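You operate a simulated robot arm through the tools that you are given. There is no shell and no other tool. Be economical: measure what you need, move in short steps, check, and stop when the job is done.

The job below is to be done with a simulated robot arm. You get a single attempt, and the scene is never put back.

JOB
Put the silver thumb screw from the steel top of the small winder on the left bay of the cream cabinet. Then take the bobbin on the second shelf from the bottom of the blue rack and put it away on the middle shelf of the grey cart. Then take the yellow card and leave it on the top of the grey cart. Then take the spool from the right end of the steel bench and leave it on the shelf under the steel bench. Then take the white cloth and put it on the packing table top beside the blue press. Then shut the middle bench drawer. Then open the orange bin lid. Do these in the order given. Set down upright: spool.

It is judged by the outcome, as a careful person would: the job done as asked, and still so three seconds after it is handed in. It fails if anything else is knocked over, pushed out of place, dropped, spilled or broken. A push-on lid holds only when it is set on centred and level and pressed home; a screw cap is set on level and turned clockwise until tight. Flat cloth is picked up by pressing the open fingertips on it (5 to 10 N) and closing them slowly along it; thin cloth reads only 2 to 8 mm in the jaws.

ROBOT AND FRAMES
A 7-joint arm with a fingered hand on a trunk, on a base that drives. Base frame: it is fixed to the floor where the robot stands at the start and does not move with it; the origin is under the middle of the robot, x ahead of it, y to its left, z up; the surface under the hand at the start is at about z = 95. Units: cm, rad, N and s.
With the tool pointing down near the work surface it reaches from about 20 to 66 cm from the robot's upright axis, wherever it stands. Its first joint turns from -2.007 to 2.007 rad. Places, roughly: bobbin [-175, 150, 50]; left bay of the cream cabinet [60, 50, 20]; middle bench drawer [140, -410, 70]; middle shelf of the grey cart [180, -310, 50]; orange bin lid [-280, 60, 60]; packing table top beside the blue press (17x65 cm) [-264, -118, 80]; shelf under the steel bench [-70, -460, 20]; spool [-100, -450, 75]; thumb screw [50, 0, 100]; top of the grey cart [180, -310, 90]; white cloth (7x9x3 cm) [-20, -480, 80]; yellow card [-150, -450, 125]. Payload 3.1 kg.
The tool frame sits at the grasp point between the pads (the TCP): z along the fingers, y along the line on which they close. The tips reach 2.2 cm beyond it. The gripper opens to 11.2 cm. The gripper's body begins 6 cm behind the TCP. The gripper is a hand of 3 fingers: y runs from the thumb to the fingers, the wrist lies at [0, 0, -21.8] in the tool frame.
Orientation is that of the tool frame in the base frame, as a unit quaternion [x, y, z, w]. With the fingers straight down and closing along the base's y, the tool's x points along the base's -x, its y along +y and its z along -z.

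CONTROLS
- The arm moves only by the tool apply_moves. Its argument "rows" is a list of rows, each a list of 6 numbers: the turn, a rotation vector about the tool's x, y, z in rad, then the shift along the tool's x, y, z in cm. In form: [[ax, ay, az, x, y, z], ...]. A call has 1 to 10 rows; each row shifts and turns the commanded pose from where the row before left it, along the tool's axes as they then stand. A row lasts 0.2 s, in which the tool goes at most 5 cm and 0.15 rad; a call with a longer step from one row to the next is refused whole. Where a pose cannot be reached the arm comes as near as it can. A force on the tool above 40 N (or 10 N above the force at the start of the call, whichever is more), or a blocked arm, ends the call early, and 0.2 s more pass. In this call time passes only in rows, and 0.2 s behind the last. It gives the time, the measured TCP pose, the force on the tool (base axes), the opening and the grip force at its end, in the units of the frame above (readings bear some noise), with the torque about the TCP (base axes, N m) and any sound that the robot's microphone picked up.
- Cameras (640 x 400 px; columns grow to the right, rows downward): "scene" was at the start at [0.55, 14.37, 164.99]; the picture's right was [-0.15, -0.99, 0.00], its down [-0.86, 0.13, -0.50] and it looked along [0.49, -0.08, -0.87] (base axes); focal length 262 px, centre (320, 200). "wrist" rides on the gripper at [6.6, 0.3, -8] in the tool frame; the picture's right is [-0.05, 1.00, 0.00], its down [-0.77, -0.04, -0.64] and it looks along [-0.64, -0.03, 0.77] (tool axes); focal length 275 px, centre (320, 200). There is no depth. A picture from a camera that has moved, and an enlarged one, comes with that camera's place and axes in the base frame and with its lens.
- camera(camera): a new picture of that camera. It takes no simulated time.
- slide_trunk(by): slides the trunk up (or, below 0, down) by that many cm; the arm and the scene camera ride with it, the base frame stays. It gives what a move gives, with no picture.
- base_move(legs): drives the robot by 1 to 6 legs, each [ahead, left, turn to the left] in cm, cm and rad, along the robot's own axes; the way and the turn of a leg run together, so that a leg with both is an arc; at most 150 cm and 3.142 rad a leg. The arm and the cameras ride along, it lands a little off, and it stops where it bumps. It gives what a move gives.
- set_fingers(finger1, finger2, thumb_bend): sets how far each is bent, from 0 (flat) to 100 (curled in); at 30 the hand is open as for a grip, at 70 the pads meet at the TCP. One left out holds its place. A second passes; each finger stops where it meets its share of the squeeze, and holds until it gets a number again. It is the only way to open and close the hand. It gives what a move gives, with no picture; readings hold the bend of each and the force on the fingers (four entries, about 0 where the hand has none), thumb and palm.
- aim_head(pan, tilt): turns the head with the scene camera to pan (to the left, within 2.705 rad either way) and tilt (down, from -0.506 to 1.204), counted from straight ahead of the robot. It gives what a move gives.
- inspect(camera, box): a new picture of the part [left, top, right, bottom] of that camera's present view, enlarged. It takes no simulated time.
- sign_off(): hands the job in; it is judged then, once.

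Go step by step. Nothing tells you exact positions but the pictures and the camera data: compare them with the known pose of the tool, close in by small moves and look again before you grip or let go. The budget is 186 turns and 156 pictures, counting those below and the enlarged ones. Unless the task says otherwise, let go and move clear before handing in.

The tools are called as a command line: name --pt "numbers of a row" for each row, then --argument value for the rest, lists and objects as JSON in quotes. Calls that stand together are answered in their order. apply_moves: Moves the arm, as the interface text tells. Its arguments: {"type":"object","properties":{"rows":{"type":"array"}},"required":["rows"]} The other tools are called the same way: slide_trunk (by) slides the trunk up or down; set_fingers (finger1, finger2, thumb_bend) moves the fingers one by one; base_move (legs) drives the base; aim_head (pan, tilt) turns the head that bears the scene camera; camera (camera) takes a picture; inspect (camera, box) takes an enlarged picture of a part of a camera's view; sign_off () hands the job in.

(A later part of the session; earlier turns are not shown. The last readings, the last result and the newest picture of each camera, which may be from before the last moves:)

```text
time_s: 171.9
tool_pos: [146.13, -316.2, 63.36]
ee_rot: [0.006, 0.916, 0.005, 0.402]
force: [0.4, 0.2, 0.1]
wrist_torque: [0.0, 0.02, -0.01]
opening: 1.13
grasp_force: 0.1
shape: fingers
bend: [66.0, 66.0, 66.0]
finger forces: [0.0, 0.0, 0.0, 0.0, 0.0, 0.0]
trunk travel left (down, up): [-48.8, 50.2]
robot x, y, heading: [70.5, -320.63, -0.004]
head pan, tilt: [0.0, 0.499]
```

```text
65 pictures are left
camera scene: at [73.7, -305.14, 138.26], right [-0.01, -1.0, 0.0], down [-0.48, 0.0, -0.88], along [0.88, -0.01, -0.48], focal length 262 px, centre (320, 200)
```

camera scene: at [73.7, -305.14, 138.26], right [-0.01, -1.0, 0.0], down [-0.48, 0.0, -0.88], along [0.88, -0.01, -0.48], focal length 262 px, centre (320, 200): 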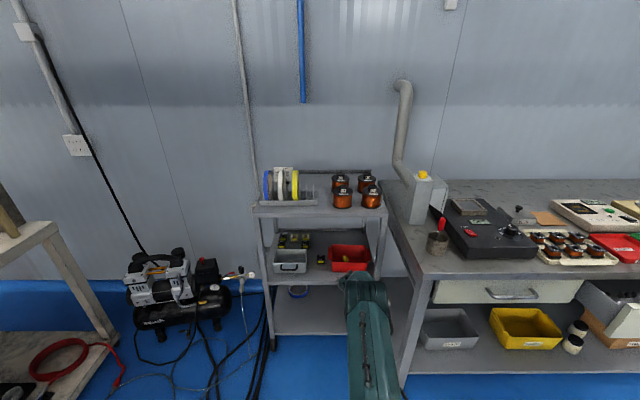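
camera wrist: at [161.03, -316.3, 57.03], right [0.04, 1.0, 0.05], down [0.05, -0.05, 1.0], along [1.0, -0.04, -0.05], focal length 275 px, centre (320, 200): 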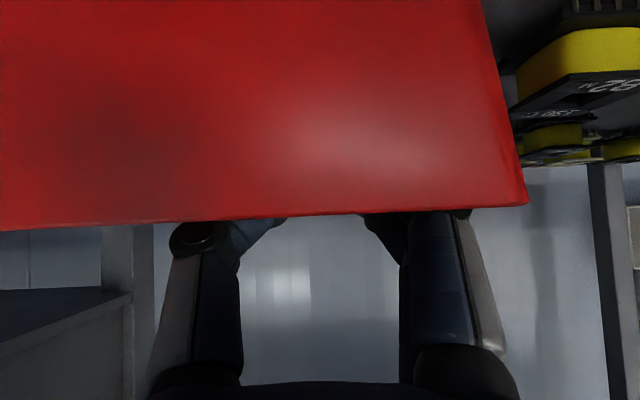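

The cart is tidy again, with the bobbin on its middle shelf. Next is the yellow card on the cream machine; I'll drive over and look.

slide_trunk --by 40

base_move --legs '[[-130, 0, 0], [0, 0, -1.571], [0, -95, 0]]'

camera --camera "scene"

```text
time_s: 175.8
tool_pos: [146.25, -316.08, 103.38]
ee_rot: [0.005, 0.916, 0.005, 0.402]
force: [-0.5, 0.1, -0.5]
wrist_torque: [0.0, 0.01, 0.02]
opening: 1.15
grasp_force: 0.0
shape: fingers
bend: [66.0, 66.0, 66.0]
finger forces: [0.1, 0.0, 0.0, 0.1, 0.0, 0.1]
trunk travel left (down, up): [-88.8, 10.2]
robot x, y, heading: [70.61, -320.43, -0.009]
head pan, tilt: [0.0, 0.499]
```

```text
time_s: 190.7
tool_pos: [-149.66, -395.44, 103.28]
ee_rot: [0.652, 0.643, -0.282, 0.287]
force: [0.6, 0.4, -0.1]
wrist_torque: [0.04, -0.01, 0.01]
opening: 1.15
grasp_force: 0.1
shape: fingers
bend: [66.0, 66.0, 66.0]
finger forces: [0.0, 0.0, 0.0, 0.0, 0.1, 0.0]
trunk travel left (down, up): [-88.8, 10.2]
robot x, y, heading: [-154.04, -319.81, -1.578]
head pan, tilt: [0.0, 0.499]
```

```text
64 pictures are left
camera scene: at [-138.87, -322.89, 178.26], right [-1.0, 0.01, 0.0], down [0.0, 0.48, -0.88], along [-0.01, -0.88, -0.48], focal length 262 px, centre (320, 200)
```

scene: 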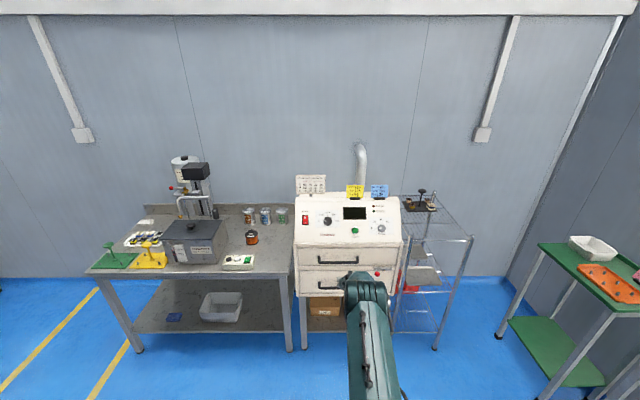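

inspect --camera "scene" --box '[280, 160, 420, 250]'

inspect --camera "scene" --box '[80, 150, 300, 340]'

```text
4.44 times, centred on (350, 205) of scene
camera zoom: at [-138.87, -322.89, 178.26], right [-1.0, 0.01, 0.0], down [0.0, 0.48, -0.88], along [-0.01, -0.88, -0.48], focal length 1166 px, centre (187, 178)
```

zoom: 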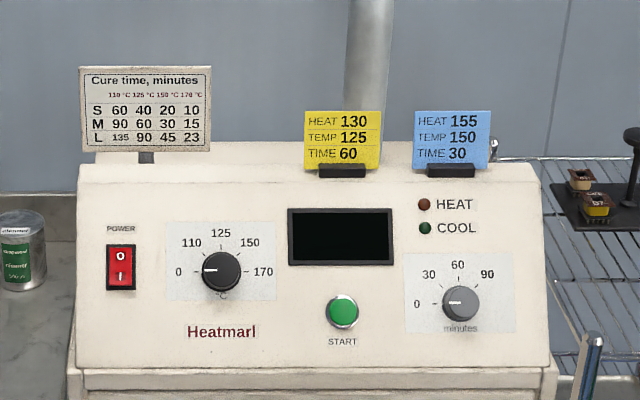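

```text
2.11 times, centred on (190, 245) of scene
camera zoom: at [-138.87, -322.89, 178.26], right [-1.0, 0.01, 0.0], down [0.0, 0.48, -0.88], along [-0.01, -0.88, -0.48], focal length 552 px, centre (594, 105)
```

zoom: 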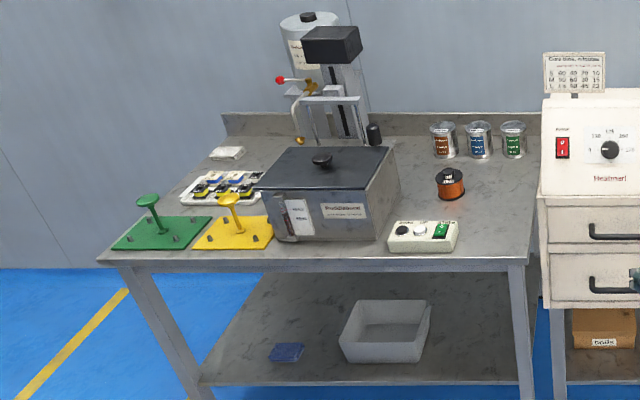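

The card stands in a holder at about (-158.6, -446, 116), the spool is on the bench's right end, and the cloth is at the back left. I'll set the hand vertical with the closing axis fore-aft to pinch the card.

slide_trunk --by 10

apply_moves --pt "0 0.134 0 0 0 -2" --pt "0 0.134 0 0 0 -2" --pt "0 0.134 0 0 0 -2" --pt "0 0.134 0 0 0 -2" --pt "0 0.134 0 0 0 -2" --pt "0 0.134 0 0 0 -2"

apply_moves --pt "0 0 0.15 0 0 -0.5" --pt "0 0 0.15 0 0 -0.5" --pt "0 0 0.15 0 0 -0.5" --pt "0 0 0.15 0 0 -0.5" --pt "0 0 0.15 0 0 -0.5" --pt "0 0 0.15 0 0 -0.5" --pt "0 0 0.15 0 0 -0.5" --pt "0 0 0.15 0 0 -0.5" --pt "0 0 0.15 0 0 -0.5" --pt "0 0 0.15 0 0 -0.5"

set_fingers --finger1 45 --finger2 45 --thumb_bend 45

camera --camera "scene"

```text
time_s: 192.0
tool_pos: [-149.73, -395.48, 113.38]
ee_rot: [0.651, 0.643, -0.281, 0.287]
force: [-0.1, -0.3, 0.4]
wrist_torque: [0.0, -0.04, 0.01]
opening: 1.1
grasp_force: 0.1
shape: fingers
bend: [66.0, 66.0, 66.0]
finger forces: [0.0, 0.0, 0.0, 0.0, 0.0, 0.0]
trunk travel left (down, up): [-98.8, 0.2]
robot x, y, heading: [-154.26, -319.76, -1.575]
head pan, tilt: [0.0, 0.499]
```

```text
time_s: 193.4
tool_pos: [-147.8, -384.88, 123.7]
ee_rot: [0.709, 0.705, -0.004, 0.012]
force: [0.6, 0.7, 0.7]
wrist_torque: [-0.04, -0.02, -0.03]
opening: 1.17
grasp_force: 0.1
shape: fingers
bend: [66.0, 66.0, 66.0]
finger forces: [0.1, 0.0, 0.0, 0.0, 0.0, 0.1]
out of reach, approached as far as the arm can: row 5, 6
trunk travel left (down, up): [-98.8, 0.2]
robot x, y, heading: [-154.06, -319.86, -1.576]
head pan, tilt: [0.0, 0.499]
```

```text
time_s: 195.6
tool_pos: [-148.03, -384.88, 128.57]
ee_rot: [0.999, 0.03, 0.006, 0.012]
force: [-0.5, 0.3, 0.2]
wrist_torque: [-0.01, 0.01, -0.01]
opening: 1.14
grasp_force: 0.1
shape: fingers
bend: [66.0, 66.0, 66.0]
finger forces: [0.0, 0.0, 0.0, 0.0, 0.0, 0.0]
trunk travel left (down, up): [-98.8, 0.2]
robot x, y, heading: [-154.1, -319.71, -1.58]
head pan, tilt: [0.0, 0.499]
```

```text
time_s: 196.6
tool_pos: [-148.08, -384.97, 128.64]
ee_rot: [0.999, 0.031, 0.006, 0.012]
force: [-0.5, 0.8, 0.0]
wrist_torque: [0.01, 0.0, -0.01]
opening: 6.9
grasp_force: 0.0
shape: fingers
bend: [45.0, 45.0, 45.0]
finger forces: [0.0, 0.0, 0.0, 0.0, 0.0, 0.0]
trunk travel left (down, up): [-98.8, 0.2]
robot x, y, heading: [-154.19, -319.56, -1.574]
head pan, tilt: [0.0, 0.499]
```

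```text
61 pictures are left
camera scene: at [-138.87, -322.9, 188.26], right [-1.0, 0.01, 0.0], down [0.0, 0.48, -0.88], along [-0.01, -0.88, -0.48], focal length 262 px, centre (320, 200)
```

scene: 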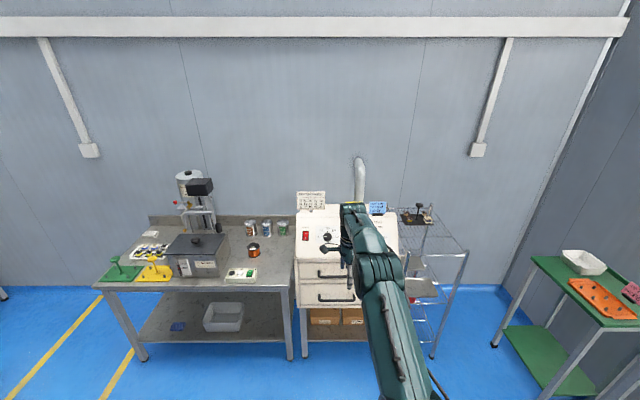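

base_move --legs '[[0, -10, 0], [55, 0, 0]]'

camera --camera "wrist"

camera --camera "scene"

```text
time_s: 200.5
tool_pos: [-158.68, -439.99, 128.65]
ee_rot: [0.999, 0.03, 0.006, 0.012]
force: [0.0, -0.1, 0.7]
wrist_torque: [-0.01, -0.01, 0.01]
opening: 6.89
grasp_force: 0.1
shape: fingers
bend: [45.0, 45.0, 45.0]
finger forces: [0.0, 0.0, 0.0, 0.0, 0.1, 0.0]
trunk travel left (down, up): [-98.8, 0.2]
robot x, y, heading: [-164.42, -374.61, -1.579]
head pan, tilt: [0.0, 0.499]
```

```text
60 pictures are left
camera wrist: at [-152.17, -439.78, 136.79], right [0.01, -1.0, 0.02], down [-0.78, 0.0, 0.63], along [-0.63, -0.03, -0.78], focal length 275 px, centre (320, 200)
```

wrist: 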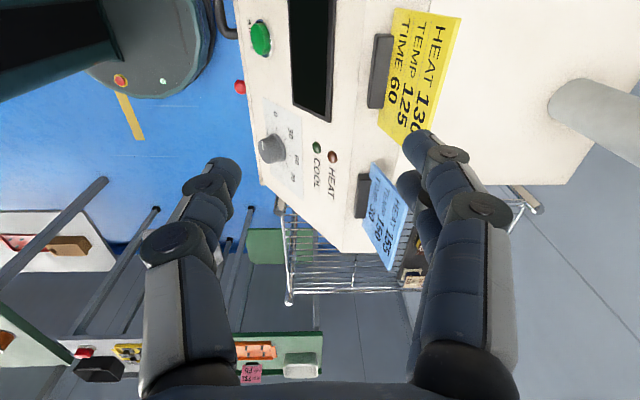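

```text
59 pictures are left
camera scene: at [-149.3, -377.95, 188.26], right [-1.0, 0.01, 0.0], down [0.0, 0.48, -0.88], along [-0.01, -0.88, -0.48], focal length 262 px, centre (320, 200)
```

scene: 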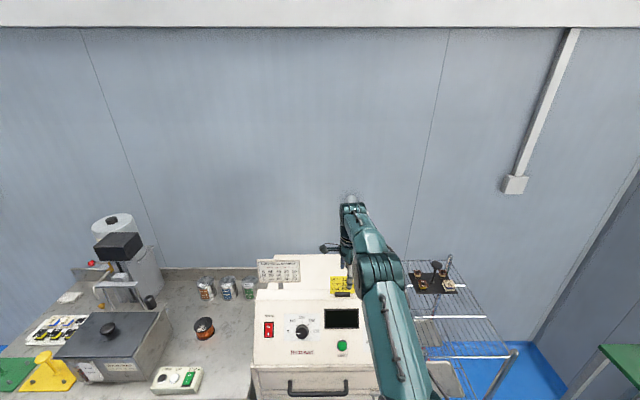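

The card leans back slightly, top edge near y=-447.7. I'll drive 7 cm ahead and check alignment.

base_move --legs '[[7.2, 0, 0]]'

apply_moves --pt "0.075 0 -0.03 0 0 2" --pt "0.075 0 -0.03 0 0 2" --pt "0 0 0 0 0 2"

camera --camera "wrist"

```text
time_s: 201.5
tool_pos: [-158.69, -446.84, 128.73]
ee_rot: [0.999, 0.03, 0.006, 0.012]
force: [0.4, 0.0, 0.5]
wrist_torque: [0.04, -0.02, 0.01]
opening: 6.89
grasp_force: 0.0
shape: fingers
bend: [45.0, 45.0, 45.0]
finger forces: [0.0, 0.0, 0.0, 0.0, 0.1, 0.1]
trunk travel left (down, up): [-98.8, 0.2]
robot x, y, heading: [-164.81, -382.07, -1.582]
head pan, tilt: [0.0, 0.499]
```

```text
time_s: 202.3
tool_pos: [-158.77, -445.04, 122.86]
ee_rot: [0.996, 0.061, 0.002, -0.064]
force: [0.8, 0.3, 1.0]
wrist_torque: [0.03, -0.01, 0.02]
opening: 6.86
grasp_force: 0.2
shape: fingers
bend: [45.0, 45.0, 45.0]
finger forces: [0.0, 0.1, 0.1, 0.0, 0.0, 0.1]
out of reach, approached as far as the arm can: row 1, 2
trunk travel left (down, up): [-98.8, 0.2]
robot x, y, heading: [-164.95, -381.83, -1.583]
head pan, tilt: [0.0, 0.499]
```

```text
58 pictures are left
camera wrist: at [-152.22, -445.68, 130.97], right [0.07, -0.99, -0.13], down [-0.77, -0.14, 0.62], along [-0.63, 0.05, -0.77], focal length 275 px, centre (320, 200)
```

wrist: 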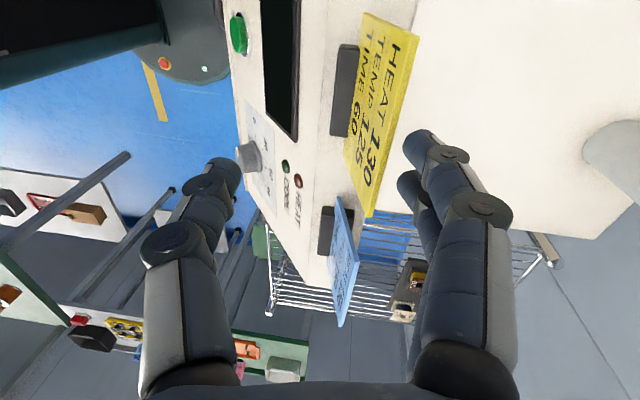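

apply_moves --pt "0 0 0.1 0 1.5 0" --pt "0 0 0 0 1.4 0" --pt "0 0 0 0 0 1.6" --pt "0 0 0 0 0 1.6"

camera --camera "wrist"

```text
time_s: 203.3
tool_pos: [-158.64, -445.26, 119.51]
ee_rot: [0.998, 0.01, 0.0, -0.063]
force: [0.8, -0.1, -0.5]
wrist_torque: [0.04, 0.0, -0.04]
opening: 6.91
grasp_force: 0.1
shape: fingers
bend: [45.0, 45.0, 45.0]
finger forces: [0.0, 0.0, 0.0, 0.0, 0.0, 0.0]
out of reach, approached as far as the arm can: row 1, 2
trunk travel left (down, up): [-98.8, 0.2]
robot x, y, heading: [-164.75, -381.9, -1.581]
head pan, tilt: [0.0, 0.499]
```

```text
57 pictures are left
camera wrist: at [-152.01, -446.46, 127.56], right [-0.03, -0.99, -0.13], down [-0.77, -0.06, 0.63], along [-0.64, 0.11, -0.76], focal length 275 px, centre (320, 200)
```

wrist: 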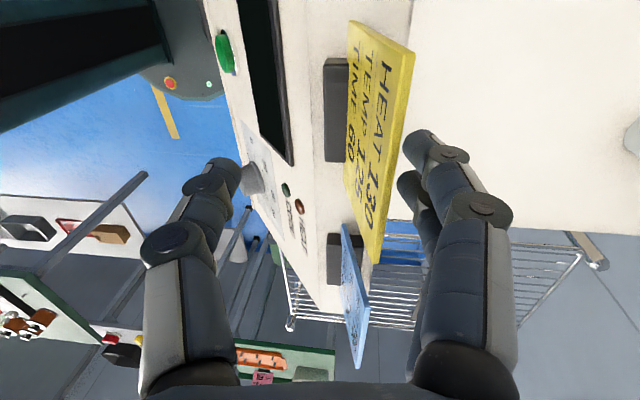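

Card lies between the thumb and fingers, nearer the fingers. Base 2 cm ahead, down 1.6, then close.

base_move --legs '[[2, 0, 0]]'

slide_trunk --by -1.6

set_fingers --finger1 60 --finger2 60 --thumb_bend 60

camera --camera "wrist"

```text
time_s: 204.1
tool_pos: [-158.54, -446.77, 119.97]
ee_rot: [0.998, 0.011, 0.0, -0.062]
force: [-0.2, -0.5, 0.4]
wrist_torque: [-0.01, 0.04, 0.0]
opening: 6.9
grasp_force: 0.1
shape: fingers
bend: [45.0, 45.0, 45.0]
finger forces: [0.1, 0.0, 0.0, 0.1, 0.1, 0.0]
trunk travel left (down, up): [-98.8, 0.2]
robot x, y, heading: [-164.3, -383.97, -1.581]
head pan, tilt: [0.0, 0.499]
```

```text
time_s: 204.7
tool_pos: [-158.54, -447.09, 117.97]
ee_rot: [0.998, 0.01, 0.0, -0.063]
force: [-0.2, 0.4, -0.4]
wrist_torque: [0.0, -0.04, 0.02]
opening: 6.9
grasp_force: 0.1
shape: fingers
bend: [45.0, 45.0, 45.0]
finger forces: [0.1, 0.1, 0.1, 0.0, 0.0, 0.0]
trunk travel left (down, up): [-97.2, 1.8]
robot x, y, heading: [-164.9, -383.88, -1.58]
head pan, tilt: [0.0, 0.499]
```

```text
time_s: 205.7
tool_pos: [-158.56, -447.19, 118.1]
ee_rot: [0.998, 0.011, -0.001, -0.063]
force: [-0.6, 0.4, -0.4]
wrist_torque: [-0.01, 0.02, -0.03]
opening: 2.78
grasp_force: 0.0
shape: fingers
bend: [60.0, 60.0, 60.0]
finger forces: [0.1, 0.1, 0.0, 0.1, 0.0, 0.2]
trunk travel left (down, up): [-97.2, 1.8]
robot x, y, heading: [-165.04, -384.1, -1.583]
head pan, tilt: [0.0, 0.499]
```

```text
56 pictures are left
camera wrist: at [-152.03, -448.38, 126.01], right [-0.03, -0.99, -0.13], down [-0.77, -0.06, 0.63], along [-0.64, 0.11, -0.76], focal length 275 px, centre (320, 200)
```

wrist: 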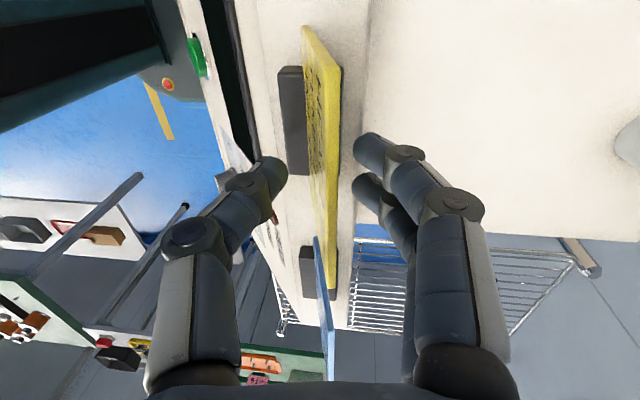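

Perfectly edge-on between the digits. Close.

set_fingers --finger1 70 --finger2 70 --thumb_bend 70

set_fingers --finger1 78 --finger2 78 --thumb_bend 78

camera --camera "wrist"

```text
time_s: 206.7
tool_pos: [-158.55, -447.28, 117.95]
ee_rot: [0.998, 0.011, 0.0, -0.064]
force: [0.2, 0.2, 0.0]
wrist_torque: [0.02, 0.01, -0.02]
opening: 0.47
grasp_force: 0.8
shape: fingers
bend: [69.0, 69.0, 69.0]
finger forces: [0.5, 0.4, 0.0, 0.0, 0.9, 0.0]
trunk travel left (down, up): [-97.2, 1.8]
robot x, y, heading: [-164.13, -384.13, -1.582]
head pan, tilt: [0.0, 0.499]
```

```text
time_s: 207.7
tool_pos: [-158.74, -447.13, 117.96]
ee_rot: [0.998, 0.011, 0.001, -0.063]
force: [-0.7, 0.0, -0.1]
wrist_torque: [0.01, 0.02, -0.03]
opening: 0.17
grasp_force: 11.6
shape: fingers
bend: [75.0, 75.0, 72.0]
finger forces: [5.9, 5.9, 0.0, 0.1, 12.0, 0.0]
trunk travel left (down, up): [-97.2, 1.8]
robot x, y, heading: [-164.49, -384.16, -1.581]
head pan, tilt: [0.0, 0.499]
```

```text
55 pictures are left
camera wrist: at [-152.03, -448.39, 126.0], right [-0.03, -0.99, -0.13], down [-0.77, -0.06, 0.63], along [-0.64, 0.11, -0.76], focal length 275 px, centre (320, 200)
```

wrist: 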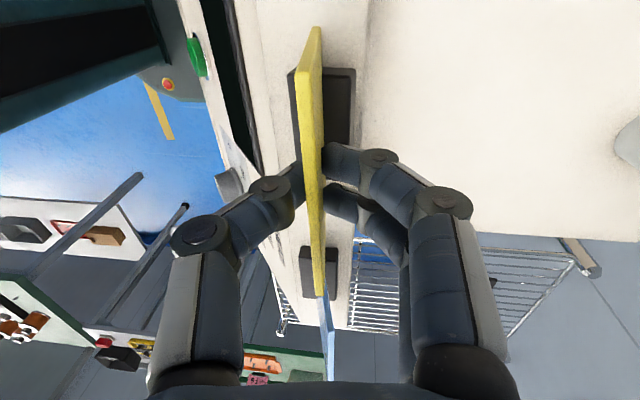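

Firm and balanced. Lift along the card's own plane.

apply_moves --pt "0 0 0 0 0 -1.5" --pt "0 0 0 0 0 -2" --pt "0 0 0 0 -0.5 -2.5" --pt "0 0 0 0 -1 -2"

camera --camera "wrist"

```text
time_s: 208.7
tool_pos: [-158.56, -446.82, 126.28]
ee_rot: [0.998, 0.01, 0.0, -0.063]
force: [0.3, -0.2, -0.3]
wrist_torque: [0.05, -0.01, 0.01]
opening: 0.13
grasp_force: 11.5
shape: fingers
bend: [75.0, 75.0, 72.0]
finger forces: [5.7, 5.8, 0.0, 0.1, 11.6, 0.0]
trunk travel left (down, up): [-97.2, 1.8]
robot x, y, heading: [-164.63, -383.86, -1.585]
head pan, tilt: [0.0, 0.499]
```

```text
54 pictures are left
camera wrist: at [-152.01, -447.91, 134.17], right [-0.03, -0.99, -0.13], down [-0.77, -0.06, 0.63], along [-0.64, 0.11, -0.76], focal length 275 px, centre (320, 200)
```

wrist: 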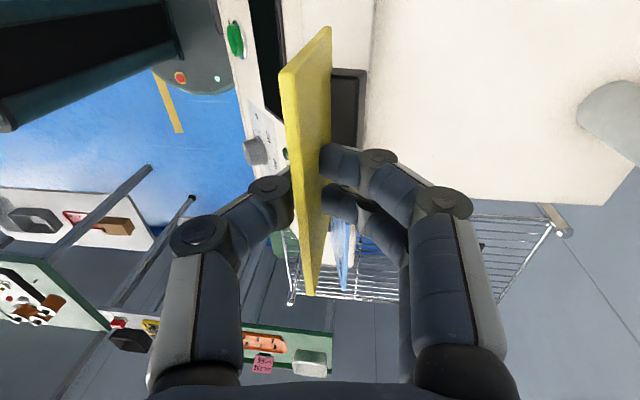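

Card is out of the holder. I'll drive to the cart with it.

base_move --legs '[[-64, 0, 0], [0, 0, 1.571], [150, 0, 0], [75, 0, 0]]'

apply_moves --pt "-0.12 0 0 0 0 0" --pt "-0.12 0 0 0 0 0" --pt "-0.12 0 0 0 0 0" --pt "-0.12 0 0 0 0 0" --pt "-0.12 0 0 0 0 0" --pt "-0.12 0 0 0 0 0" --pt "-0.12 0 0 0 0 0" --pt "-0.12 0 0 0 0 0" --pt "-0.12 0 0 0 0 0"

camera --camera "scene"

camera --camera "wrist"

```text
time_s: 226.9
tool_pos: [125.24, -312.61, 126.18]
ee_rot: [0.694, 0.717, -0.045, -0.045]
force: [-0.4, 0.0, -0.4]
wrist_torque: [-0.01, 0.02, 0.01]
opening: 0.09
grasp_force: 10.1
shape: fingers
bend: [75.0, 75.0, 72.0]
finger forces: [5.1, 5.2, 0.1, 0.0, 10.2, 0.0]
trunk travel left (down, up): [-97.2, 1.8]
robot x, y, heading: [62.61, -319.55, 0.003]
head pan, tilt: [0.0, 0.499]
```

```text
time_s: 228.9
tool_pos: [127.02, -312.78, 126.15]
ee_rot: [0.618, 0.637, 0.331, 0.321]
force: [-0.2, 0.5, 0.4]
wrist_torque: [-0.01, 0.0, -0.01]
opening: 0.11
grasp_force: 10.6
shape: fingers
bend: [76.0, 76.0, 72.0]
finger forces: [5.2, 5.4, 0.1, 0.0, 10.9, 0.1]
out of reach, approached as far as the arm can: row 1, 9
trunk travel left (down, up): [-97.2, 1.8]
robot x, y, heading: [62.63, -319.4, -0.001]
head pan, tilt: [0.0, 0.499]
```

```text
53 pictures are left
camera scene: at [65.84, -304.0, 186.66], right [0.0, -1.0, 0.0], down [-0.48, 0.0, -0.88], along [0.88, 0.0, -0.48], focal length 262 px, centre (320, 200)
```

scene: 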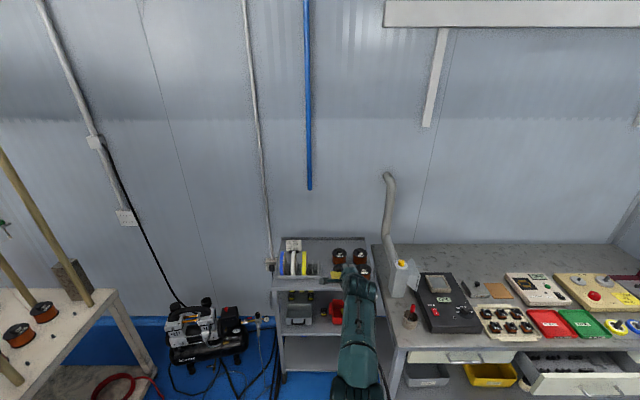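

```text
52 pictures are left
camera wrist: at [120.42, -306.32, 131.03], right [0.58, -0.03, 0.82], down [-0.52, -0.79, 0.34], along [0.63, -0.62, -0.47], focal length 275 px, centre (320, 200)
```

wrist: 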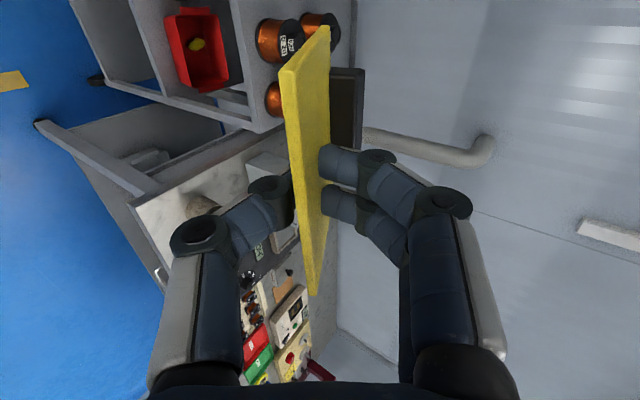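

The card is mounted on its own little stand (it came along), so it should stand upright on the cart. I'll return the hand to vertical, lower and approach the free front spot between the reel rack and spools.

apply_moves --pt "0.12 0 0 0 0 0" --pt "0.12 0 0 0 0 0" --pt "0.12 0 0 0 0 0" --pt "0.12 0 0 0 0 0" --pt "0.12 0 0 0 0 0" --pt "0.12 0 0 0 0 0" --pt "0.12 0 0 0 0 0" --pt "0.12 0 0 0 0 0" --pt "0.12 0 0 0 0 0"

slide_trunk --by -20

base_move --legs '[[30, 5.5, 0]]'

camera --camera "scene"

camera --camera "wrist"

```text
time_s: 230.9
tool_pos: [125.39, -312.75, 126.03]
ee_rot: [0.695, 0.716, -0.044, -0.045]
force: [0.0, -0.3, -0.6]
wrist_torque: [0.01, 0.02, 0.0]
opening: 0.04
grasp_force: 11.0
shape: fingers
bend: [76.0, 76.0, 72.0]
finger forces: [5.4, 5.4, 0.0, 0.0, 10.7, 0.0]
out of reach, approached as far as the arm can: row 9
trunk travel left (down, up): [-97.2, 1.8]
robot x, y, heading: [62.58, -319.37, -0.007]
head pan, tilt: [0.0, 0.499]
```

```text
time_s: 233.1
tool_pos: [125.51, -312.44, 106.13]
ee_rot: [0.695, 0.716, -0.044, -0.044]
force: [-0.6, 0.5, -1.3]
wrist_torque: [0.01, -0.01, 0.01]
opening: 0.09
grasp_force: 10.2
shape: fingers
bend: [76.0, 76.0, 72.0]
finger forces: [5.3, 5.4, 0.0, 0.1, 10.8, 0.0]
trunk travel left (down, up): [-77.2, 21.8]
robot x, y, heading: [62.65, -319.61, 0.0]
head pan, tilt: [0.0, 0.499]
```

```text
time_s: 235.2
tool_pos: [155.72, -307.02, 105.96]
ee_rot: [0.694, 0.717, -0.045, -0.044]
force: [0.7, -0.1, -2.0]
wrist_torque: [0.01, 0.02, 0.0]
opening: 0.09
grasp_force: 11.1
shape: fingers
bend: [76.0, 76.0, 72.0]
finger forces: [5.4, 5.4, 0.0, 0.1, 10.6, 0.0]
trunk travel left (down, up): [-77.2, 21.8]
robot x, y, heading: [92.95, -314.26, -0.004]
head pan, tilt: [0.0, 0.499]
```

```text
51 pictures are left
camera scene: at [96.0, -298.52, 166.66], right [0.0, -1.0, 0.0], down [-0.48, 0.0, -0.88], along [0.88, 0.0, -0.48], focal length 262 px, centre (320, 200)
```

scene: 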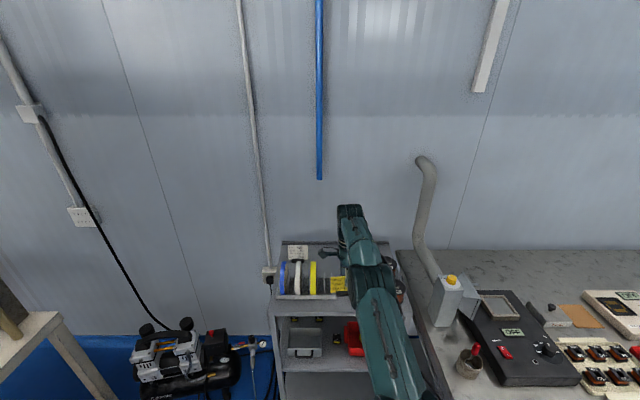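

```text
50 pictures are left
camera wrist: at [156.76, -300.39, 114.08], right [0.99, -0.02, -0.13], down [0.07, -0.77, 0.63], along [-0.11, -0.64, -0.76], focal length 275 px, centre (320, 200)
```

wrist: 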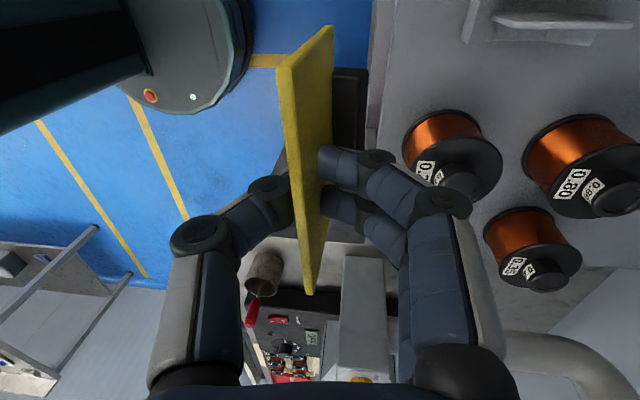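

base_move --legs '[[7, 0.5, 0]]'

slide_trunk --by -11

camera --camera "wrist"

camera --camera "scene"

```text
time_s: 236.2
tool_pos: [162.76, -306.47, 106.05]
ee_rot: [0.695, 0.716, -0.044, -0.044]
force: [0.6, 0.2, -0.5]
wrist_torque: [-0.03, 0.01, 0.01]
opening: 0.06
grasp_force: 11.1
shape: fingers
bend: [76.0, 76.0, 72.0]
finger forces: [5.3, 5.4, 0.0, 0.1, 10.7, 0.0]
trunk travel left (down, up): [-77.2, 21.8]
robot x, y, heading: [100.07, -313.44, -0.003]
head pan, tilt: [0.0, 0.499]
```

```text
time_s: 237.6
tool_pos: [162.56, -306.55, 95.12]
ee_rot: [0.696, 0.716, -0.044, -0.044]
force: [-0.8, -0.7, -0.7]
wrist_torque: [0.03, 0.01, -0.04]
opening: 0.07
grasp_force: 10.4
shape: fingers
bend: [76.0, 76.0, 72.0]
finger forces: [5.3, 5.4, 0.0, 0.1, 10.6, 0.0]
trunk travel left (down, up): [-66.2, 32.8]
robot x, y, heading: [99.95, -313.41, 0.001]
head pan, tilt: [0.0, 0.499]
```

```text
49 pictures are left
camera wrist: at [163.7, -299.97, 103.11], right [0.99, -0.02, -0.13], down [0.07, -0.77, 0.63], along [-0.11, -0.64, -0.76], focal length 275 px, centre (320, 200)
```

wrist: 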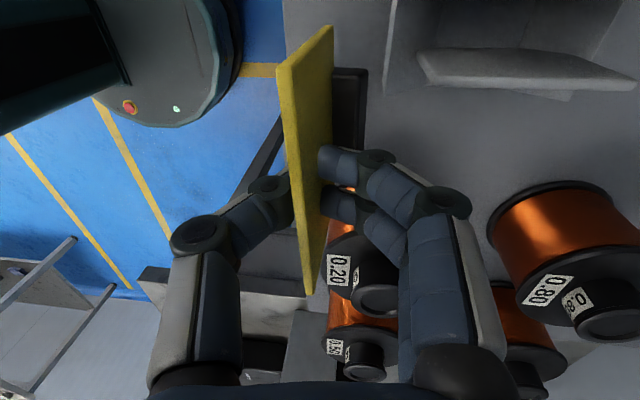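

```text
48 pictures are left
camera scene: at [102.92, -298.05, 155.66], right [0.0, -1.0, 0.0], down [-0.48, 0.0, -0.88], along [0.88, 0.0, -0.48], focal length 262 px, centre (320, 200)
```

scene: 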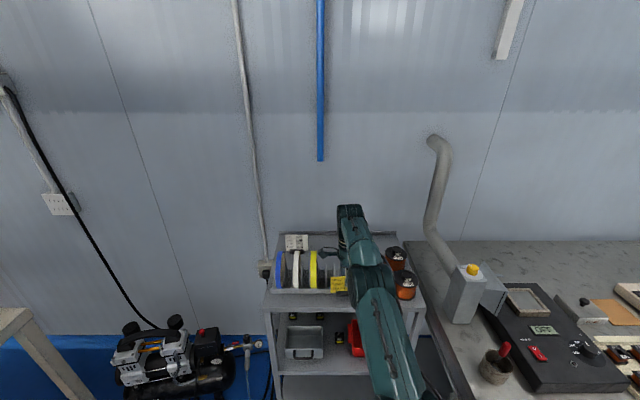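

inspect --camera "scene" --box '[260, 220, 440, 340]'

inspect --camera "wrist" --box '[220, 10, 460, 310]'

```text
3.33 times, centred on (350, 280) of scene
camera zoom: at [102.92, -298.05, 155.66], right [0.0, -1.0, 0.0], down [-0.48, 0.0, -0.88], along [0.88, 0.0, -0.48], focal length 875 px, centre (220, -67)
```

zoom: 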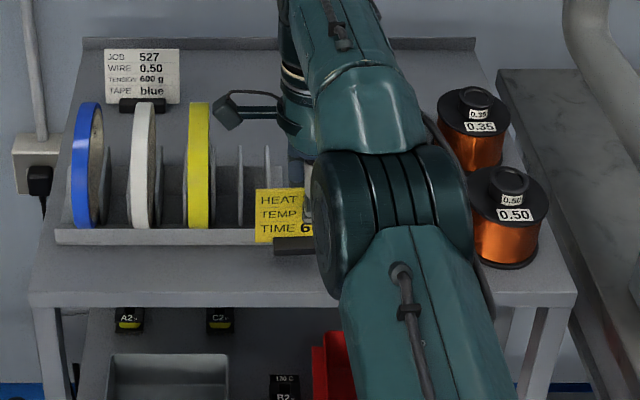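

```text
1.33 times, centred on (340, 160) of wrist
camera zoom: at [163.7, -299.97, 103.11], right [0.99, -0.02, -0.13], down [0.07, -0.77, 0.63], along [-0.11, -0.64, -0.76], focal length 367 px, centre (293, 253)
```

zoom: 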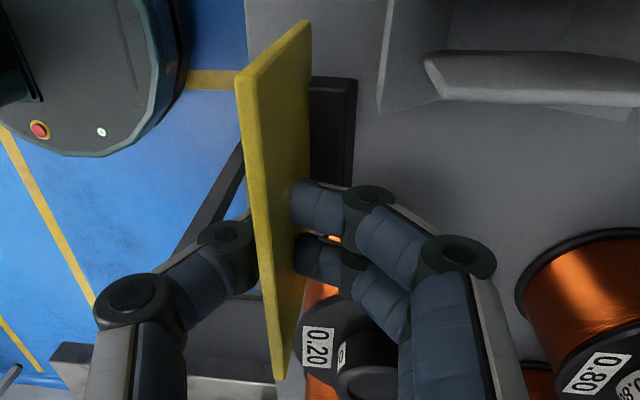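

Position looks right: in front of the rack, clear of the spool. Lowering until the stand touches.

slide_trunk --by -2

apply_moves --pt "0 0 0 0 0 0.3" --pt "0 0 0 0 0 0.3" --pt "0 0 0 0 0 0.3" --pt "0 0 0 0 0 0.3"

inspect --camera "scene" --box '[260, 220, 440, 340]'

```text
time_s: 238.3
tool_pos: [162.61, -306.5, 93.19]
ee_rot: [0.695, 0.716, -0.045, -0.045]
force: [0.5, 0.1, -1.3]
wrist_torque: [-0.01, -0.01, -0.04]
opening: 0.07
grasp_force: 10.4
shape: fingers
bend: [76.0, 76.0, 72.0]
finger forces: [5.3, 5.3, 0.0, 0.0, 10.7, 0.0]
trunk travel left (down, up): [-64.2, 34.8]
robot x, y, heading: [99.68, -313.3, -0.001]
head pan, tilt: [0.0, 0.499]
```

```text
time_s: 239.3
tool_pos: [162.47, -306.57, 92.18]
ee_rot: [0.695, 0.716, -0.043, -0.042]
force: [3.7, -0.4, 17.0]
wrist_torque: [-0.03, -0.03, 0.0]
opening: 0.05
grasp_force: 15.9
shape: fingers
bend: [77.0, 77.0, 72.0]
finger forces: [9.1, 9.0, 0.0, 0.1, 13.0, 0.0]
trunk travel left (down, up): [-64.2, 34.8]
robot x, y, heading: [99.5, -313.57, -0.001]
head pan, tilt: [0.0, 0.499]
```

```text
3.33 times, centred on (350, 280) of scene
camera zoom: at [102.69, -298.09, 153.7], right [0.0, -1.0, 0.0], down [-0.48, 0.0, -0.88], along [0.88, 0.0, -0.48], focal length 875 px, centre (220, -67)
```

zoom: 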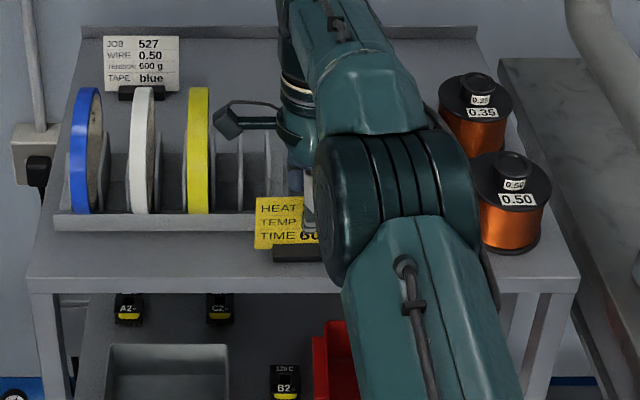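

Touching down. Release gently, then rise.

apply_moves --pt "0 0 0 0 0 -0.25"

set_fingers --finger1 68 --finger2 68 --thumb_bend 66

set_fingers --finger1 58 --finger2 58 --thumb_bend 56

slide_trunk --by 10

slide_trunk --by 12

base_move --legs '[[-35, 0, 0]]'

camera --camera "scene"

```text
time_s: 239.7
tool_pos: [162.47, -306.67, 92.08]
ee_rot: [0.695, 0.716, -0.044, -0.044]
force: [2.4, -0.3, 8.5]
wrist_torque: [-0.01, -0.01, -0.02]
opening: 0.07
grasp_force: 12.7
shape: fingers
bend: [77.0, 76.0, 72.0]
finger forces: [7.3, 7.1, 0.0, 0.1, 11.7, 0.1]
trunk travel left (down, up): [-64.2, 34.8]
robot x, y, heading: [99.42, -313.57, -0.002]
head pan, tilt: [0.0, 0.499]
```

```text
time_s: 240.7
tool_pos: [162.4, -306.73, 92.0]
ee_rot: [0.695, 0.716, -0.044, -0.044]
force: [0.9, 0.3, -0.8]
wrist_torque: [0.02, -0.02, -0.02]
opening: 0.9
grasp_force: 0.0
shape: fingers
bend: [68.0, 68.0, 66.0]
finger forces: [0.1, 0.2, 0.0, 0.0, 0.0, 0.1]
trunk travel left (down, up): [-64.2, 34.8]
robot x, y, heading: [99.64, -313.14, -0.001]
head pan, tilt: [0.0, 0.499]
```

```text
time_s: 241.7
tool_pos: [162.51, -306.72, 92.28]
ee_rot: [0.695, 0.716, -0.044, -0.046]
force: [0.8, 0.7, 0.5]
wrist_torque: [0.0, -0.02, 0.0]
opening: 3.63
grasp_force: 0.0
shape: fingers
bend: [57.0, 57.0, 56.0]
finger forces: [0.1, 0.0, 0.0, 0.2, 0.0, 0.1]
trunk travel left (down, up): [-64.2, 34.8]
robot x, y, heading: [99.59, -313.62, 0.0]
head pan, tilt: [0.0, 0.499]
```

```text
time_s: 243.0
tool_pos: [162.43, -306.48, 102.21]
ee_rot: [0.695, 0.716, -0.044, -0.045]
force: [0.2, -0.4, -0.6]
wrist_torque: [-0.01, -0.03, 0.0]
opening: 3.64
grasp_force: 0.1
shape: fingers
bend: [57.0, 57.0, 56.0]
finger forces: [0.0, 0.1, 0.0, 0.0, 0.0, 0.0]
trunk travel left (down, up): [-74.2, 24.8]
robot x, y, heading: [99.45, -313.45, 0.0]
head pan, tilt: [0.0, 0.499]
```

```text
time_s: 244.5
tool_pos: [162.45, -306.6, 114.16]
ee_rot: [0.695, 0.716, -0.044, -0.044]
force: [0.2, 0.0, 0.5]
wrist_torque: [0.0, 0.0, 0.01]
opening: 3.63
grasp_force: 0.1
shape: fingers
bend: [57.0, 57.0, 56.0]
finger forces: [0.0, 0.1, 0.0, 0.1, 0.0, 0.0]
trunk travel left (down, up): [-86.2, 12.8]
robot x, y, heading: [99.6, -313.39, -0.006]
head pan, tilt: [0.0, 0.499]
```

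```text
time_s: 246.8
tool_pos: [127.59, -306.52, 114.25]
ee_rot: [0.695, 0.716, -0.045, -0.044]
force: [0.3, -1.0, 0.2]
wrist_torque: [0.02, -0.01, 0.0]
opening: 3.64
grasp_force: 0.0
shape: fingers
bend: [57.0, 57.0, 56.0]
finger forces: [0.0, 0.0, 0.0, 0.1, 0.1, 0.1]
trunk travel left (down, up): [-86.2, 12.8]
robot x, y, heading: [64.61, -313.15, -0.008]
head pan, tilt: [0.0, 0.499]
```

```text
44 pictures are left
camera scene: at [68.12, -297.98, 175.66], right [0.0, -1.0, 0.0], down [-0.48, 0.0, -0.88], along [0.88, 0.0, -0.48], focal length 262 px, centre (320, 200)
```

scene: 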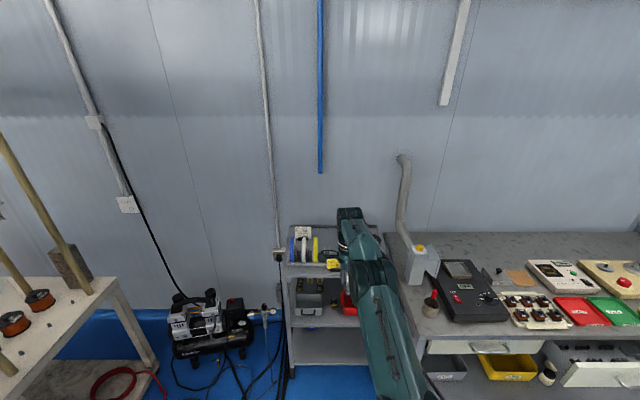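

The card stands on the cart top. Next the spool at about (-98, -458) on the steel bench.

base_move --legs '[[-110, 0, 0], [-59, 0, 0], [0, 0, -1.571], [50, 0, 0]]'

apply_moves --pt "-0.126 0 0 0 0 0"

set_fingers --finger1 30 --finger2 30 --thumb_bend 30

camera --camera "scene"

```text
time_s: 261.7
tool_pos: [-99.8, -424.22, 114.03]
ee_rot: [0.998, 0.004, 0.001, -0.062]
force: [0.0, -0.3, 0.3]
wrist_torque: [-0.01, 0.02, -0.04]
opening: 3.63
grasp_force: 0.0
shape: fingers
bend: [57.0, 57.0, 56.0]
finger forces: [0.0, 0.0, 0.1, 0.0, 0.1, 0.0]
trunk travel left (down, up): [-86.2, 12.8]
robot x, y, heading: [-105.48, -361.25, -1.591]
head pan, tilt: [0.0, 0.499]
```

```text
time_s: 262.1
tool_pos: [-99.78, -424.15, 114.27]
ee_rot: [1.0, 0.005, 0.001, 0.001]
force: [0.2, 0.3, -0.9]
wrist_torque: [-0.05, 0.04, 0.02]
opening: 3.64
grasp_force: 0.0
shape: fingers
bend: [57.0, 57.0, 56.0]
finger forces: [0.0, 0.1, 0.0, 0.1, 0.0, 0.1]
trunk travel left (down, up): [-86.2, 12.8]
robot x, y, heading: [-105.51, -361.41, -1.588]
head pan, tilt: [0.0, 0.499]
```

```text
time_s: 263.1
tool_pos: [-99.84, -424.2, 114.2]
ee_rot: [1.0, 0.003, 0.001, 0.0]
force: [0.6, 0.0, 0.0]
wrist_torque: [-0.02, -0.01, -0.01]
opening: 11.13
grasp_force: 0.0
shape: fingers
bend: [30.0, 30.0, 30.0]
finger forces: [0.0, 0.0, 0.0, 0.1, 0.1, 0.0]
trunk travel left (down, up): [-86.2, 12.8]
robot x, y, heading: [-105.41, -361.4, -1.594]
head pan, tilt: [0.0, 0.499]
```

```text
43 pictures are left
camera scene: at [-90.01, -364.81, 175.66], right [-1.0, 0.02, 0.0], down [0.01, 0.48, -0.88], along [-0.02, -0.88, -0.48], focal length 262 px, centre (320, 200)
```

scene: 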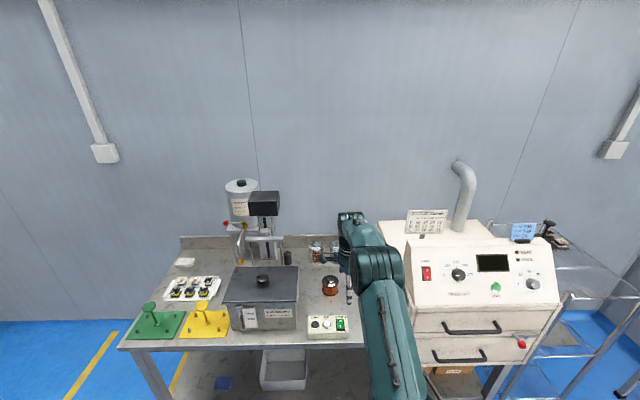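

base_move --legs '[[33, 2.5, 0]]'

slide_trunk --by -18

camera --camera "wrist"

```text
time_s: 265.3
tool_pos: [-97.91, -457.13, 114.17]
ee_rot: [1.0, 0.006, 0.001, 0.001]
force: [-0.6, 1.0, 0.0]
wrist_torque: [-0.01, -0.02, 0.0]
opening: 11.1
grasp_force: 0.0
shape: fingers
bend: [30.0, 30.0, 30.0]
finger forces: [0.0, 0.0, 0.0, 0.0, 0.0, 0.0]
trunk travel left (down, up): [-86.2, 12.8]
robot x, y, heading: [-103.45, -394.25, -1.596]
head pan, tilt: [0.0, 0.499]
```

```text
time_s: 267.3
tool_pos: [-97.94, -457.12, 96.11]
ee_rot: [1.0, 0.005, 0.001, 0.0]
force: [0.2, 1.7, 0.6]
wrist_torque: [0.0, -0.05, 0.04]
opening: 11.13
grasp_force: 0.2
shape: fingers
bend: [30.0, 30.0, 30.0]
finger forces: [0.0, 0.1, 0.0, 0.1, 0.0, 0.0]
trunk travel left (down, up): [-68.2, 30.8]
robot x, y, heading: [-103.51, -393.96, -1.59]
head pan, tilt: [0.0, 0.499]
```

```text
42 pictures are left
camera wrist: at [-91.36, -457.42, 104.25], right [-0.04, -1.0, 0.0], down [-0.77, 0.03, 0.63], along [-0.63, 0.02, -0.77], focal length 275 px, centre (320, 200)
```

wrist: 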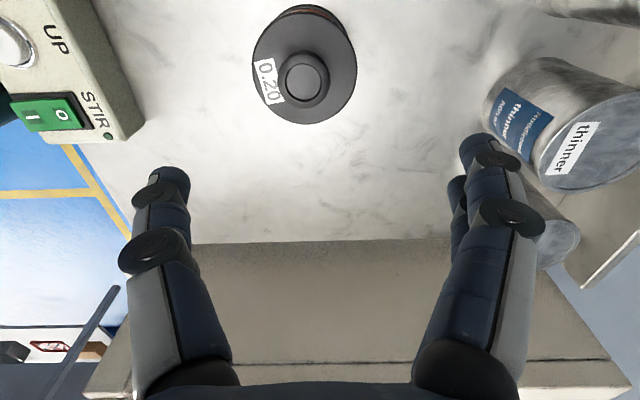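

apply_moves --pt "0 0 0 0.3 -1.2 0"

slide_trunk --by -12

camera --camera "wrist"

```text
time_s: 267.7
tool_pos: [-97.54, -455.8, 96.23]
ee_rot: [1.0, 0.005, 0.001, 0.001]
force: [0.0, -0.3, 0.9]
wrist_torque: [-0.02, 0.0, 0.01]
opening: 11.16
grasp_force: 0.0
shape: fingers
bend: [30.0, 30.0, 30.0]
finger forces: [0.0, 0.1, 0.0, 0.0, 0.0, 0.0]
trunk travel left (down, up): [-68.2, 30.8]
robot x, y, heading: [-103.4, -394.58, -1.595]
head pan, tilt: [0.0, 0.499]
```

```text
time_s: 269.2
tool_pos: [-97.64, -455.86, 84.02]
ee_rot: [1.0, 0.004, 0.0, 0.0]
force: [-0.5, 0.1, 0.0]
wrist_torque: [0.03, 0.03, 0.04]
opening: 11.09
grasp_force: 0.0
shape: fingers
bend: [30.0, 30.0, 30.0]
finger forces: [0.0, 0.0, 0.1, 0.0, 0.0, 0.1]
trunk travel left (down, up): [-56.2, 42.8]
robot x, y, heading: [-103.37, -394.41, -1.588]
head pan, tilt: [0.0, 0.499]
```

```text
41 pictures are left
camera wrist: at [-91.07, -456.18, 92.2], right [-0.04, -1.0, 0.0], down [-0.77, 0.03, 0.63], along [-0.63, 0.02, -0.77], focal length 275 px, centre (320, 200)
```

wrist: 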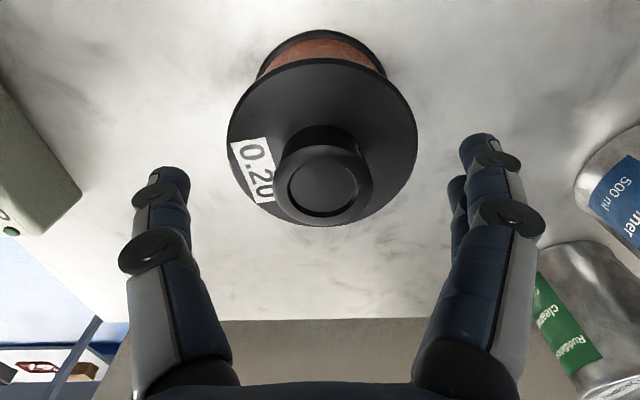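

apply_moves --pt "0 0 0 1.4 0 0" --pt "0 0 0 0 0 1.2" --pt "0 0 0 0 0 1.2" --pt "0 0 0 0 0 1.2"

set_fingers --finger1 44 --finger2 44 --thumb_bend 44

camera --camera "wrist"

```text
time_s: 270.2
tool_pos: [-96.18, -455.96, 80.35]
ee_rot: [1.0, 0.005, 0.0, 0.0]
force: [-0.1, -0.2, 0.8]
wrist_torque: [0.0, 0.01, 0.01]
opening: 11.13
grasp_force: 0.0
shape: fingers
bend: [30.0, 30.0, 30.0]
finger forces: [0.0, 0.1, 0.0, 0.0, 0.0, 0.1]
trunk travel left (down, up): [-56.2, 42.8]
robot x, y, heading: [-103.18, -394.37, -1.594]
head pan, tilt: [0.0, 0.499]
```

```text
time_s: 271.2
tool_pos: [-96.26, -455.87, 80.43]
ee_rot: [1.0, 0.005, 0.001, 0.0]
force: [-0.3, 0.7, -0.6]
wrist_torque: [-0.01, 0.03, -0.01]
opening: 7.48
grasp_force: 3.0
shape: fingers
bend: [44.0, 42.0, 43.0]
finger forces: [0.1, 3.1, 0.0, 0.1, 2.8, 0.0]
trunk travel left (down, up): [-56.2, 42.8]
robot x, y, heading: [-103.21, -393.97, -1.588]
head pan, tilt: [0.0, 0.499]
```

```text
40 pictures are left
camera wrist: at [-89.64, -456.18, 88.59], right [-0.04, -1.0, 0.0], down [-0.77, 0.03, 0.63], along [-0.63, 0.02, -0.77], focal length 275 px, centre (320, 200)
```

wrist: 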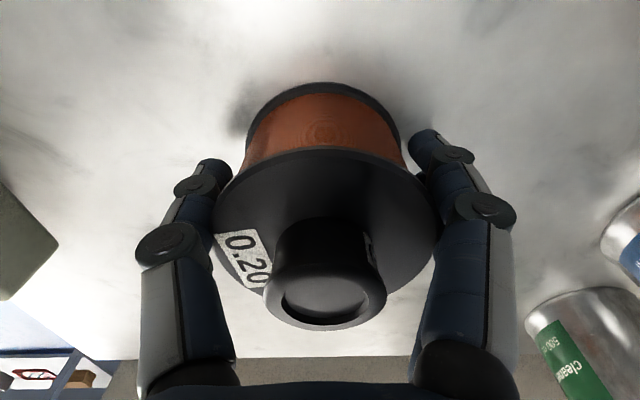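

set_fingers --finger1 38 --finger2 38 --thumb_bend 38

apply_moves --pt "0 0 0 0.45 0 0.3"

set_fingers --finger1 48 --finger2 48 --thumb_bend 48

set_fingers --finger1 56 --finger2 56 --thumb_bend 56

camera --camera "wrist"

```text
time_s: 272.2
tool_pos: [-96.29, -455.96, 80.54]
ee_rot: [1.0, 0.005, 0.0, 0.0]
force: [0.7, -0.3, -0.4]
wrist_torque: [-0.01, 0.01, 0.02]
opening: 8.86
grasp_force: 0.3
shape: fingers
bend: [38.0, 38.0, 38.0]
finger forces: [0.1, 0.1, 0.1, 0.1, 0.0, 0.0]
trunk travel left (down, up): [-56.2, 42.8]
robot x, y, heading: [-103.37, -394.21, -1.589]
head pan, tilt: [0.0, 0.499]
```

```text
time_s: 272.6
tool_pos: [-95.8, -455.92, 80.27]
ee_rot: [1.0, 0.005, 0.001, 0.0]
force: [-0.4, 0.0, 0.5]
wrist_torque: [-0.03, -0.02, 0.0]
opening: 8.9
grasp_force: 0.3
shape: fingers
bend: [38.0, 38.0, 38.0]
finger forces: [0.0, 0.2, 0.0, 0.0, 0.1, 0.0]
trunk travel left (down, up): [-56.2, 42.8]
robot x, y, heading: [-103.52, -394.08, -1.594]
head pan, tilt: [0.0, 0.499]
```

```text
time_s: 273.6
tool_pos: [-95.79, -455.98, 80.35]
ee_rot: [1.0, 0.004, 0.001, 0.001]
force: [1.1, -1.5, 0.3]
wrist_torque: [-0.07, 0.04, 0.04]
opening: 6.86
grasp_force: 7.0
shape: fingers
bend: [47.0, 44.0, 46.0]
finger forces: [0.7, 6.4, 0.0, 0.1, 6.2, 0.0]
trunk travel left (down, up): [-56.2, 42.8]
robot x, y, heading: [-103.64, -394.4, -1.591]
head pan, tilt: [0.0, 0.499]
```

```text
time_s: 274.6
tool_pos: [-95.77, -455.93, 80.22]
ee_rot: [1.0, 0.005, 0.001, -0.001]
force: [1.7, -0.1, -0.2]
wrist_torque: [-0.16, -0.04, 0.02]
opening: 6.59
grasp_force: 15.7
shape: fingers
bend: [48.0, 46.0, 50.0]
finger forces: [4.7, 10.8, 0.0, 0.0, 15.2, 0.1]
trunk travel left (down, up): [-56.2, 42.8]
robot x, y, heading: [-103.59, -394.21, -1.595]
head pan, tilt: [0.0, 0.499]
```

```text
39 pictures are left
camera wrist: at [-89.17, -456.22, 88.31], right [-0.04, -1.0, 0.0], down [-0.77, 0.03, 0.63], along [-0.63, 0.02, -0.77], focal length 275 px, centre (320, 200)
```

wrist: 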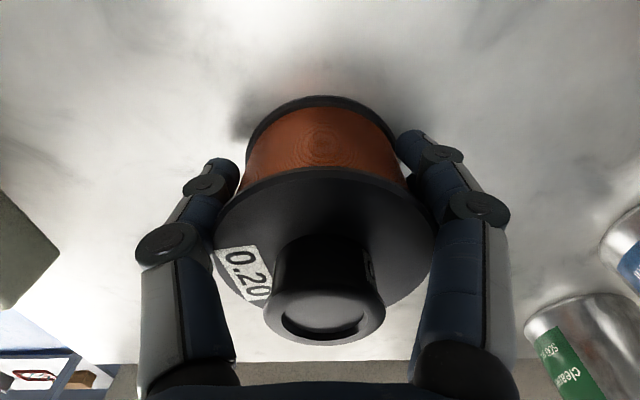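

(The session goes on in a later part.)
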